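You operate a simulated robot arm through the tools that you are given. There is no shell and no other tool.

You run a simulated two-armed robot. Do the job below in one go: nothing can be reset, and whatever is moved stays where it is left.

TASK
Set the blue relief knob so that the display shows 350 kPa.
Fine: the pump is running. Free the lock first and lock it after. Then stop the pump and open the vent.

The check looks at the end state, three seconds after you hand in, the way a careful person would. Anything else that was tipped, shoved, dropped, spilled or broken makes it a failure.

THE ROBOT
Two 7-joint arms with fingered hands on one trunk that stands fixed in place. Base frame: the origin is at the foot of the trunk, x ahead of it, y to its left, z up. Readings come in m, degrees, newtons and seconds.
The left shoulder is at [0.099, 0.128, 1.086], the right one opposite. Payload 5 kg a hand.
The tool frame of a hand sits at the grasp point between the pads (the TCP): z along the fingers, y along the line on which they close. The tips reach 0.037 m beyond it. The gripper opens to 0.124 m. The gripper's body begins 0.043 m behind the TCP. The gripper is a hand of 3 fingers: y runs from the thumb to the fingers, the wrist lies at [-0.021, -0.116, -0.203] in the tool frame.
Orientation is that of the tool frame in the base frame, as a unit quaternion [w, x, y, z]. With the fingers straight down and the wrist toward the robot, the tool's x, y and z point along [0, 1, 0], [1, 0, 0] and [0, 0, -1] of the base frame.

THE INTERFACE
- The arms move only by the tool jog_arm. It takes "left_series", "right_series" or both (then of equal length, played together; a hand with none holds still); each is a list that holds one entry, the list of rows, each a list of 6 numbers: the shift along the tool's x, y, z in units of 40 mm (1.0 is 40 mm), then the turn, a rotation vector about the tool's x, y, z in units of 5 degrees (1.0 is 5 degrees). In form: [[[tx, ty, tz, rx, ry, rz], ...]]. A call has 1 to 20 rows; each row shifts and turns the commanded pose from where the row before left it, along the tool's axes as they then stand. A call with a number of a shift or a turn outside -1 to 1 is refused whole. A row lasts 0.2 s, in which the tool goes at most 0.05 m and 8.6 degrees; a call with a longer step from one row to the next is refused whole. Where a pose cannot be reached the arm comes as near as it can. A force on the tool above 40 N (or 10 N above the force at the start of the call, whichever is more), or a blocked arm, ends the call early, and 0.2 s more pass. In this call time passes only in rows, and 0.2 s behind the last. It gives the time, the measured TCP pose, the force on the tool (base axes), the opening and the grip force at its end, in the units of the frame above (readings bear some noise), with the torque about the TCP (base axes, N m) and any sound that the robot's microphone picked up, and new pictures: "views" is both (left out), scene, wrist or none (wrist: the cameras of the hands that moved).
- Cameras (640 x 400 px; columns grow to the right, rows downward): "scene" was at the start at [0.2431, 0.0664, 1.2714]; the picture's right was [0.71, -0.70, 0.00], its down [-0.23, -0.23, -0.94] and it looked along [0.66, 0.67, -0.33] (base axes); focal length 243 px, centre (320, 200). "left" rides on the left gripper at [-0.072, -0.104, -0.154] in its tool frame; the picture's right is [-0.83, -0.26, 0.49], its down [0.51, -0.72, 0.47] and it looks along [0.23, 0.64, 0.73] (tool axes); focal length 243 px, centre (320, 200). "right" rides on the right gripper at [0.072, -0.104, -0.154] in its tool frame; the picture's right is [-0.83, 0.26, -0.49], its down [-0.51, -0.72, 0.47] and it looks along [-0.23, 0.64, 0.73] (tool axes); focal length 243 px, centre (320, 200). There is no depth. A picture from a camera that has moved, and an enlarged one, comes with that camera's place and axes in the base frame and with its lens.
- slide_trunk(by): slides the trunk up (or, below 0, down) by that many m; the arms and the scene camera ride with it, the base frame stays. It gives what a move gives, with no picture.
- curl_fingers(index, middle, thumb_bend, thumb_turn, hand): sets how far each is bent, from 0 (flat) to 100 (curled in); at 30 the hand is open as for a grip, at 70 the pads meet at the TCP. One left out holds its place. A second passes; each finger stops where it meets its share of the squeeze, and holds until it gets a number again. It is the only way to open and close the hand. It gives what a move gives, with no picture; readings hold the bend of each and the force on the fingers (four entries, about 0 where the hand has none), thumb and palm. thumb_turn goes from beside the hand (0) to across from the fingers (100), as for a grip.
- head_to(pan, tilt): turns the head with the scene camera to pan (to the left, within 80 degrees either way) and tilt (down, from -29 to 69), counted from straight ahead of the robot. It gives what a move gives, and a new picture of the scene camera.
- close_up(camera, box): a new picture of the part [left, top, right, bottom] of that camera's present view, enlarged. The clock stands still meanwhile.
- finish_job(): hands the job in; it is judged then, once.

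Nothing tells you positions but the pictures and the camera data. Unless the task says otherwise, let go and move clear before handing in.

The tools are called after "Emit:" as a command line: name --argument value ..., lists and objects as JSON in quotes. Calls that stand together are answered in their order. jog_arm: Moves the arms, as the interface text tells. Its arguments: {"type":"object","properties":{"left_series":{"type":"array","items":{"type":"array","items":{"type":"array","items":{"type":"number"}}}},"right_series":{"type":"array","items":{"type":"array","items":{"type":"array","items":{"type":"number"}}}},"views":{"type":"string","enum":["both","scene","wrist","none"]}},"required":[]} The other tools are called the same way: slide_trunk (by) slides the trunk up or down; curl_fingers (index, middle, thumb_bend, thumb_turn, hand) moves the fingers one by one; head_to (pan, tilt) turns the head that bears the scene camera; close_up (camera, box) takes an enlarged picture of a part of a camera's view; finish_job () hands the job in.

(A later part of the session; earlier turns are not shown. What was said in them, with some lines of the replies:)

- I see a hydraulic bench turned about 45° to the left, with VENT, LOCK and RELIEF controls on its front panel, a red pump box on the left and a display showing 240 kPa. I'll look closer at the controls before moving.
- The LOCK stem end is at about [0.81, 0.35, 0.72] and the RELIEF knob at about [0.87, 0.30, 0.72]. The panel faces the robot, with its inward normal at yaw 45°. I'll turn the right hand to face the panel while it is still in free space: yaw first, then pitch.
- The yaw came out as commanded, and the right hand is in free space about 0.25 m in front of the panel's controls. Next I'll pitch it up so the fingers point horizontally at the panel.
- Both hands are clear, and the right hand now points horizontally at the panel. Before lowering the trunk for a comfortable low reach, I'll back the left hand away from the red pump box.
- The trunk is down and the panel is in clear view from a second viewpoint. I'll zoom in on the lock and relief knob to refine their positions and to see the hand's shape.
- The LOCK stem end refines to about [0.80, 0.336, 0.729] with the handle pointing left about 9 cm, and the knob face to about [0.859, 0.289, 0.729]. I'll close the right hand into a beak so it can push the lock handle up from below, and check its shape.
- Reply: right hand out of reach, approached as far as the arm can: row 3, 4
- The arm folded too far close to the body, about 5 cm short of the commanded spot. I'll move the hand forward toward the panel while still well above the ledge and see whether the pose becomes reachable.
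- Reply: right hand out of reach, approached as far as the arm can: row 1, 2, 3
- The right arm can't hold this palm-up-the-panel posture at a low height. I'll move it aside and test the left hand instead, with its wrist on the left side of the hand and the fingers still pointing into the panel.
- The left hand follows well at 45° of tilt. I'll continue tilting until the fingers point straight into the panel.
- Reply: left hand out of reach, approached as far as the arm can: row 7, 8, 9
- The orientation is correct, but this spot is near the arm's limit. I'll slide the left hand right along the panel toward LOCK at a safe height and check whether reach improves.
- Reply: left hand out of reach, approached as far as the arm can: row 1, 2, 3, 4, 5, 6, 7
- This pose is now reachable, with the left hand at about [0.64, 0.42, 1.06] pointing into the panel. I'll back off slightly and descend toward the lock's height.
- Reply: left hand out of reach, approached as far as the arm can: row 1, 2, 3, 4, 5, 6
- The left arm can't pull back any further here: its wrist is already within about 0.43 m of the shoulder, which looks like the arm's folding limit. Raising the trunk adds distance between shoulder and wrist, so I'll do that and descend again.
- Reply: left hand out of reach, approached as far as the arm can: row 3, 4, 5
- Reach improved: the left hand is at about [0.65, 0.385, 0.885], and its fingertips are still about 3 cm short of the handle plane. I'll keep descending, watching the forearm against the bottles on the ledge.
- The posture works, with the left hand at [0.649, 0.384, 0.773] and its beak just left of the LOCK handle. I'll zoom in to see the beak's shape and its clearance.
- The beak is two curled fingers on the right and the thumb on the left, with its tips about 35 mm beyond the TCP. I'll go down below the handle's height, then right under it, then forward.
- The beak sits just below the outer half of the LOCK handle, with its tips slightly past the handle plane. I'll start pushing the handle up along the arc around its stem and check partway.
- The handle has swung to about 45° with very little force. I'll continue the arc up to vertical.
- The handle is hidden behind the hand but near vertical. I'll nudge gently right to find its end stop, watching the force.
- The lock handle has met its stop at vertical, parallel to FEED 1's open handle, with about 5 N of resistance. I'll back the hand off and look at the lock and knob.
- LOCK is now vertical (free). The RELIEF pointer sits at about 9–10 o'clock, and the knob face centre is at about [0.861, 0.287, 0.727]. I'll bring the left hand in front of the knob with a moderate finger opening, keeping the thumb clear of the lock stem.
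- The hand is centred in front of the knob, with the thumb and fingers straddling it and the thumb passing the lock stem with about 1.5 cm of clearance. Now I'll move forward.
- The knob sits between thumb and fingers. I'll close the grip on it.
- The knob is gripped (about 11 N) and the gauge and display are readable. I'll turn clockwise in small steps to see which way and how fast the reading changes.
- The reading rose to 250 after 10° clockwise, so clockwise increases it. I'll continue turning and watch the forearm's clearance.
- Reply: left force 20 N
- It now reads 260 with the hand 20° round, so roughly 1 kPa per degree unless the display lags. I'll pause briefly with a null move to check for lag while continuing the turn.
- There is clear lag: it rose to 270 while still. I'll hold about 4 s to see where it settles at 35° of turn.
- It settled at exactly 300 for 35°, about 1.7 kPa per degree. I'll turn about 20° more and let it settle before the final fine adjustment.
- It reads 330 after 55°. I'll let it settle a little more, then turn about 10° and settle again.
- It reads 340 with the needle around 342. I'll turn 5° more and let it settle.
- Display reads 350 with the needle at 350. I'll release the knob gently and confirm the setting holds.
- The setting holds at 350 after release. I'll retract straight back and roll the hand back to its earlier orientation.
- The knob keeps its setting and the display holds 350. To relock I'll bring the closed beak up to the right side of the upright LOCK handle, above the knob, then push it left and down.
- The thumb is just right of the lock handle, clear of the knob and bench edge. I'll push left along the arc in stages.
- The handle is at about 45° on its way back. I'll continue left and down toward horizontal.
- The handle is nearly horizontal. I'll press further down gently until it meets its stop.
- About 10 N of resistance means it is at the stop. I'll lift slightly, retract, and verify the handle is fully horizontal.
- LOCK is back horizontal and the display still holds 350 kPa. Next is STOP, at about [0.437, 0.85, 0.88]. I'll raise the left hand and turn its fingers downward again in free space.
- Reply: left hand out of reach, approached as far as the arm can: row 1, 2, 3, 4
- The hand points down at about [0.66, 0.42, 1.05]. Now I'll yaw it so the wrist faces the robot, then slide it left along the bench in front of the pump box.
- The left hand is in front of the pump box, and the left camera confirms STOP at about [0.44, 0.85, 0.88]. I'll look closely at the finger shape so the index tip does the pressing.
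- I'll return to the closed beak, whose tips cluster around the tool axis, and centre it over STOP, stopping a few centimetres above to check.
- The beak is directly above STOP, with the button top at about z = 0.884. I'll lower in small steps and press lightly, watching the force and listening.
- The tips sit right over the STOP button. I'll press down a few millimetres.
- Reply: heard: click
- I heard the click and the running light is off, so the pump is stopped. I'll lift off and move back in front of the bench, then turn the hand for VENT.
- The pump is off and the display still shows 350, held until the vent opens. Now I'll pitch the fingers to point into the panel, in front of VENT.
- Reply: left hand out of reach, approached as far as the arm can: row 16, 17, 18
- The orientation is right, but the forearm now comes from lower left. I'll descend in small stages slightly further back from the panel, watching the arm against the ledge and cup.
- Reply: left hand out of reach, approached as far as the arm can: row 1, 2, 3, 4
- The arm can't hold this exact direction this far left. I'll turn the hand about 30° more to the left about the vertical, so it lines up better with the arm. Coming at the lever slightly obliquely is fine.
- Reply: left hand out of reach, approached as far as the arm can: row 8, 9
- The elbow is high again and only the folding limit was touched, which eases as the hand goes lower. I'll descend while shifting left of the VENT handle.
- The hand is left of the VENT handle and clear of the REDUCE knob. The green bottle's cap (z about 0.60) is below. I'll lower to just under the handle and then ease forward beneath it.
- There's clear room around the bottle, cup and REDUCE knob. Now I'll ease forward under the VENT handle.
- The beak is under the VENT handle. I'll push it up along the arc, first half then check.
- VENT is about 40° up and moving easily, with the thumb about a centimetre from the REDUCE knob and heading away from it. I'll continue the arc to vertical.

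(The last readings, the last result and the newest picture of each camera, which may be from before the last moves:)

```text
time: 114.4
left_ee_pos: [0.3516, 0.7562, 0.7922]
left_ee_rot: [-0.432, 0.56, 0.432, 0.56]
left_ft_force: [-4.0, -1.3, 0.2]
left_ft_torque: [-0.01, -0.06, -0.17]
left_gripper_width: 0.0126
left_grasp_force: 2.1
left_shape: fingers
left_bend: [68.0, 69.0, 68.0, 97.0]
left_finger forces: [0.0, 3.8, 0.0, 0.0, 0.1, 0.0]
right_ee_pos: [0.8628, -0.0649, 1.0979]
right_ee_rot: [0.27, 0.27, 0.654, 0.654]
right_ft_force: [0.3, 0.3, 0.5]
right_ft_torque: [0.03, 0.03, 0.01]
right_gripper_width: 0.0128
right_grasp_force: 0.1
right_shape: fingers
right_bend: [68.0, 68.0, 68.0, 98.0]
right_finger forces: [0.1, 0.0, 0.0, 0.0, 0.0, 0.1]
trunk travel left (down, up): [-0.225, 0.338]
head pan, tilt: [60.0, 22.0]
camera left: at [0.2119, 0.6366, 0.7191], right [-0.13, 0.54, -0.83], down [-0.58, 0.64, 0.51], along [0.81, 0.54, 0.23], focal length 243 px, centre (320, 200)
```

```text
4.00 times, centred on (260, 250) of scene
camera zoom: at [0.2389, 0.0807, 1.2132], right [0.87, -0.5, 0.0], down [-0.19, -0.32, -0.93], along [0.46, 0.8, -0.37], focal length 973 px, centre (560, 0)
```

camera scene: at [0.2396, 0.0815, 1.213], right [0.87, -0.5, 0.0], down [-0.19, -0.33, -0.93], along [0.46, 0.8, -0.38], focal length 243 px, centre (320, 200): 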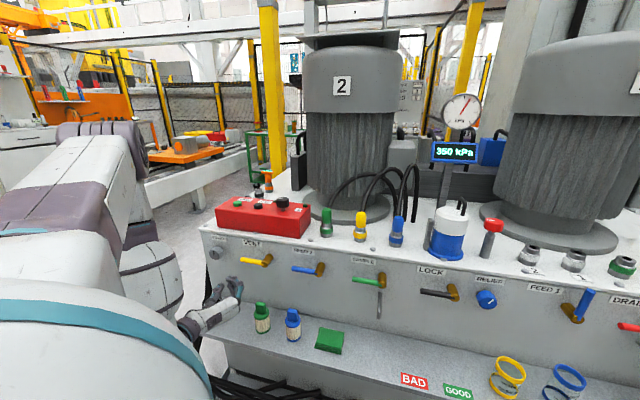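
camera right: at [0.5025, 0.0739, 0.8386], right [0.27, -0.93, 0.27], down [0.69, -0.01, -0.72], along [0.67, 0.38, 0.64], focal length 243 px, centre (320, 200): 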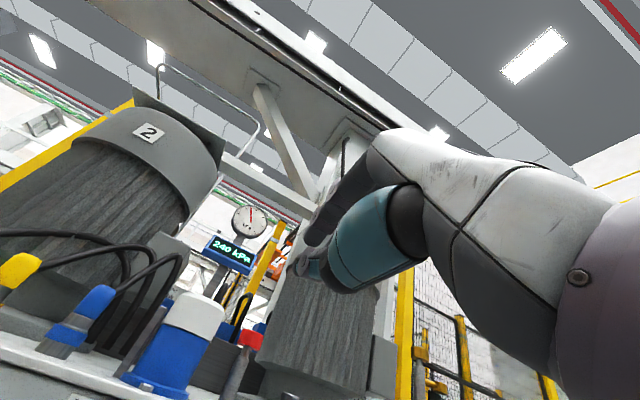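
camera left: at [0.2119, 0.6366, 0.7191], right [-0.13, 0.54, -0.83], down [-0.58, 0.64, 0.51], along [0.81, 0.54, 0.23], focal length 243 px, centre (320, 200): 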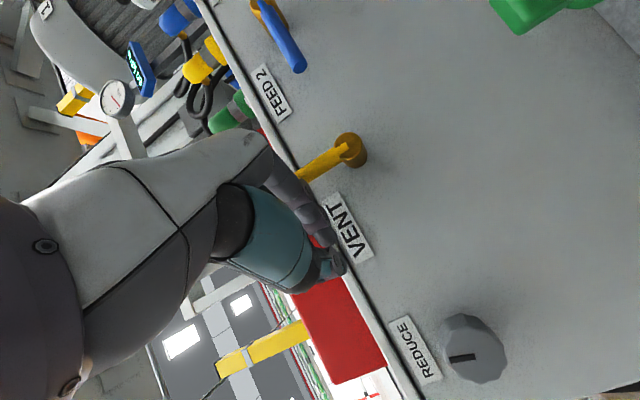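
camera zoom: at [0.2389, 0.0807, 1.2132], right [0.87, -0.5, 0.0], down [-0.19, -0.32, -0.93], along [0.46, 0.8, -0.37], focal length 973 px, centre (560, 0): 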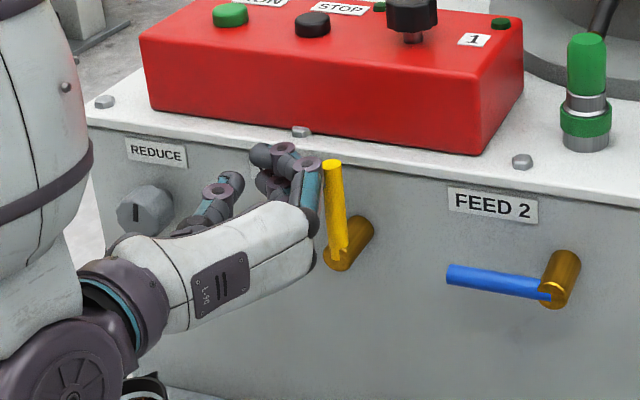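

VENT is essentially vertical with about 4 N of resistance. I'll nudge a bit more to confirm the stop.

Emit:
jog_arm --left_series '[[[0, 0.15, -0.085, 0, 0, 0], [0, 0.1, -0.06, 0, 0, 0]]]' --views "none"

Emit:
close_up --camera "scene" --box '[180, 200, 340, 300]'

Emit:
close_up --camera "scene" --box '[420, 80, 500, 170]'

```text
time: 115.0
left_ee_pos: [0.3591, 0.7489, 0.7927]
left_ee_rot: [-0.432, 0.56, 0.432, 0.56]
left_ft_force: [-13.5, -1.2, 0.3]
left_ft_torque: [0.0, -0.18, -0.2]
left_gripper_width: 0.0124
left_grasp_force: 6.4
left_shape: fingers
left_bend: [68.0, 70.0, 68.0, 97.0]
left_finger forces: [0.1, 13.0, 0.0, 0.1, 0.0, 0.1]
right_ee_pos: [0.862, -0.0654, 1.0983]
right_ee_rot: [0.27, 0.27, 0.653, 0.654]
right_ft_force: [-0.1, 0.5, 0.4]
right_ft_torque: [0.01, 0.0, 0.01]
right_gripper_width: 0.0129
right_grasp_force: 0.1
right_shape: fingers
right_bend: [68.0, 68.0, 68.0, 98.0]
right_finger forces: [0.1, 0.0, 0.1, 0.0, 0.0, 0.1]
trunk travel left (down, up): [-0.225, 0.338]
head pan, tilt: [60.0, 22.0]
```

```text
4.00 times, centred on (260, 250) of scene
camera zoom: at [0.238, 0.0806, 1.2134], right [0.87, -0.5, 0.0], down [-0.19, -0.32, -0.93], along [0.46, 0.8, -0.37], focal length 973 px, centre (560, 0)
```

zoom: 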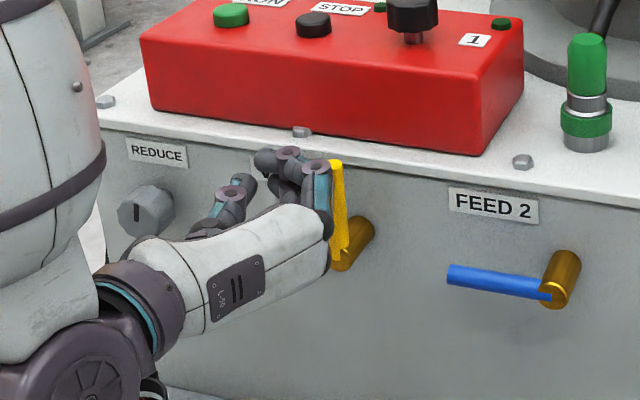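

```text
4.44 times, centred on (460, 125) of scene
camera zoom: at [0.238, 0.0806, 1.2134], right [0.87, -0.5, 0.0], down [-0.19, -0.32, -0.93], along [0.46, 0.8, -0.37], focal length 1081 px, centre (-302, 533)
```

zoom: 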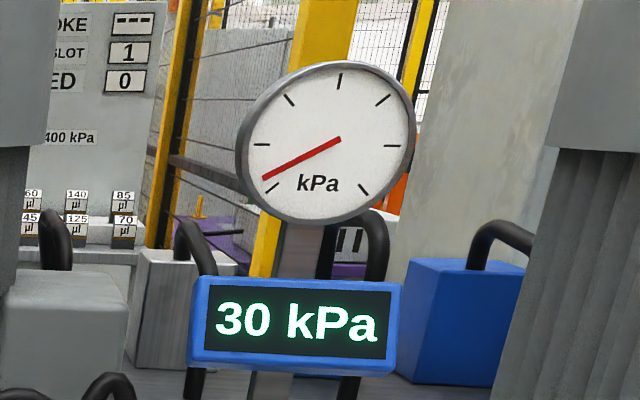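

Pressure is dropping fast, so VENT is open and at its stop. I'll ease off and retract the left hand clear of the panel.

Emit:
jog_arm --left_series '[[[0, -0.25, 0.14, 0, 0, 0], [0, -0.3, -0.52, 0, 0, 0], [0, -0.35, -0.6, 0, 0, 0], [0.3, -0.3, -0.6, 0, 0, 0], [0.6, 0, -0.3, 0, 0, 0], [0.8, 0, 0, 0, 0, 0]]]' --views "both"

Emit:
close_up --camera "scene" --box '[180, 180, 340, 280]'

Emit:
close_up --camera "scene" --box '[400, 240, 560, 340]'

Emit:
close_up --camera "scene" --box '[420, 80, 500, 170]'

```text
time: 116.4
left_ee_pos: [0.2965, 0.6952, 0.8557]
left_ee_rot: [-0.431, 0.559, 0.432, 0.561]
left_ft_force: [-0.6, -0.6, 0.0]
left_ft_torque: [-0.01, 0.0, 0.01]
left_gripper_width: 0.0128
left_grasp_force: 0.1
left_shape: fingers
left_bend: [68.0, 68.0, 68.0, 97.0]
left_finger forces: [0.1, 0.0, 0.0, 0.1, 0.0, 0.0]
left hand out of reach, approached as far as the arm can: row 6
right_ee_pos: [0.8626, -0.0654, 1.0976]
right_ee_rot: [0.27, 0.27, 0.652, 0.655]
right_ft_force: [-0.9, -0.2, 0.5]
right_ft_torque: [0.03, -0.01, -0.02]
right_gripper_width: 0.013
right_grasp_force: 0.0
right_shape: fingers
right_bend: [68.0, 68.0, 68.0, 98.0]
right_finger forces: [0.0, 0.0, 0.0, 0.0, 0.0, 0.0]
trunk travel left (down, up): [-0.225, 0.338]
head pan, tilt: [60.0, 22.0]
camera scene: at [0.2391, 0.0795, 1.2132], right [0.87, -0.5, 0.0], down [-0.19, -0.32, -0.93], along [0.46, 0.8, -0.37], focal length 243 px, centre (320, 200)
camera left: at [0.1564, 0.5749, 0.7838], right [-0.13, 0.54, -0.83], down [-0.58, 0.64, 0.51], along [0.81, 0.54, 0.23], focal length 243 px, centre (320, 200)
```

scene: 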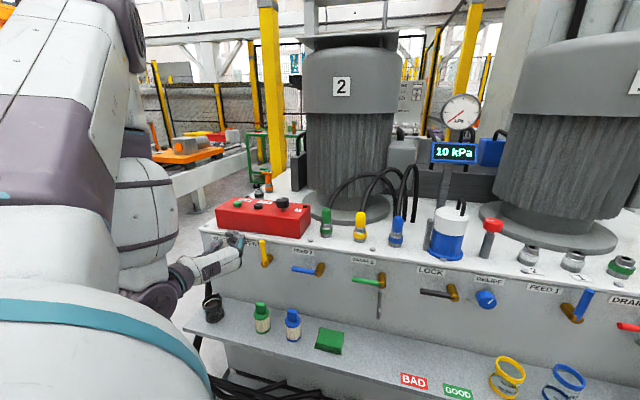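
left: 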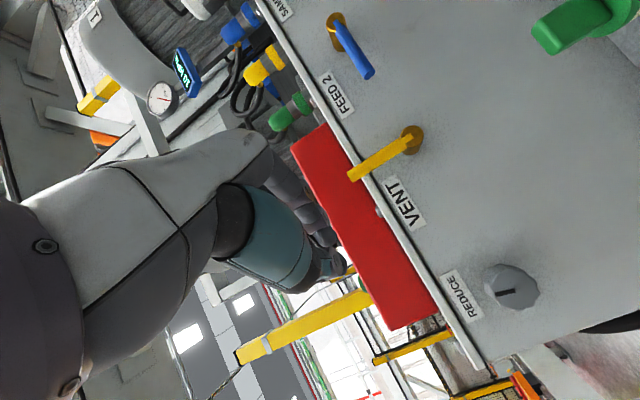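

```text
4.00 times, centred on (260, 230) of scene
camera zoom: at [0.2391, 0.0795, 1.2132], right [0.87, -0.5, 0.0], down [-0.19, -0.32, -0.93], along [0.46, 0.8, -0.37], focal length 973 px, centre (560, 80)
```

zoom: 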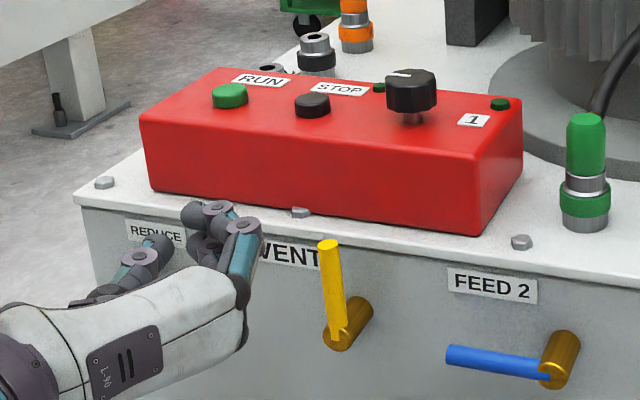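

```text
4.00 times, centred on (480, 290) of scene
camera zoom: at [0.2391, 0.0795, 1.2132], right [0.87, -0.5, 0.0], down [-0.19, -0.32, -0.93], along [0.46, 0.8, -0.37], focal length 973 px, centre (-320, -160)
```

zoom: 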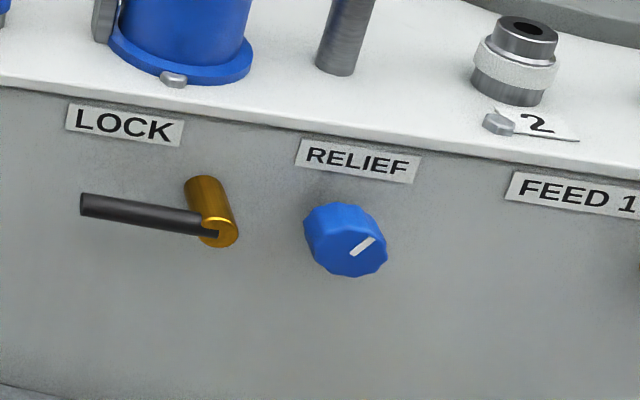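

```text
4.44 times, centred on (460, 125) of scene
camera zoom: at [0.2391, 0.0795, 1.2132], right [0.87, -0.5, 0.0], down [-0.19, -0.32, -0.93], along [0.46, 0.8, -0.37], focal length 1081 px, centre (-302, 533)
```

zoom: 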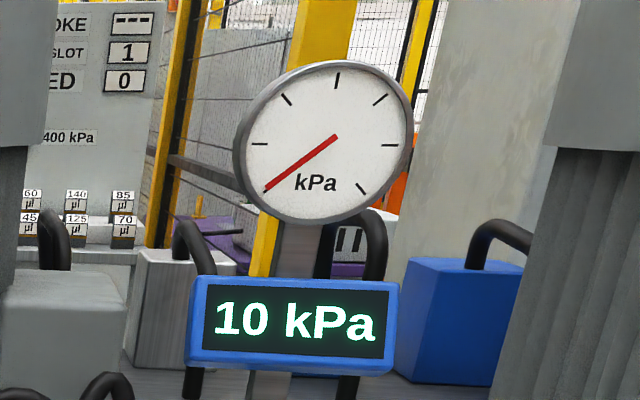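

The relief knob is set to 350 and LOCK is back horizontal. The pump light is off, VENT is upright and the pressure has vented to about 10 kPa. Both hands are clear and the bottles and cup haven't moved, so I'm handing in.

Emit:
finish_job

```text
The job is handed in.
```

I set the blue relief knob so the display read 350 kPa with the pump running, then finished the other steps in the order you gave.

- **Lock:** I freed it before turning the knob and locked it again afterwards. The reading held at 350 kPa.
- **Pump:** I pressed STOP, heard it click, and the running light went off.
- **Vent:** I opened it fully to its stop. The pressure then dropped, and the display was down to 10 kPa when I handed in.

Both hands were clear of the panel at the end, and nothing else on the bench or ledge looked moved in the last pictures.
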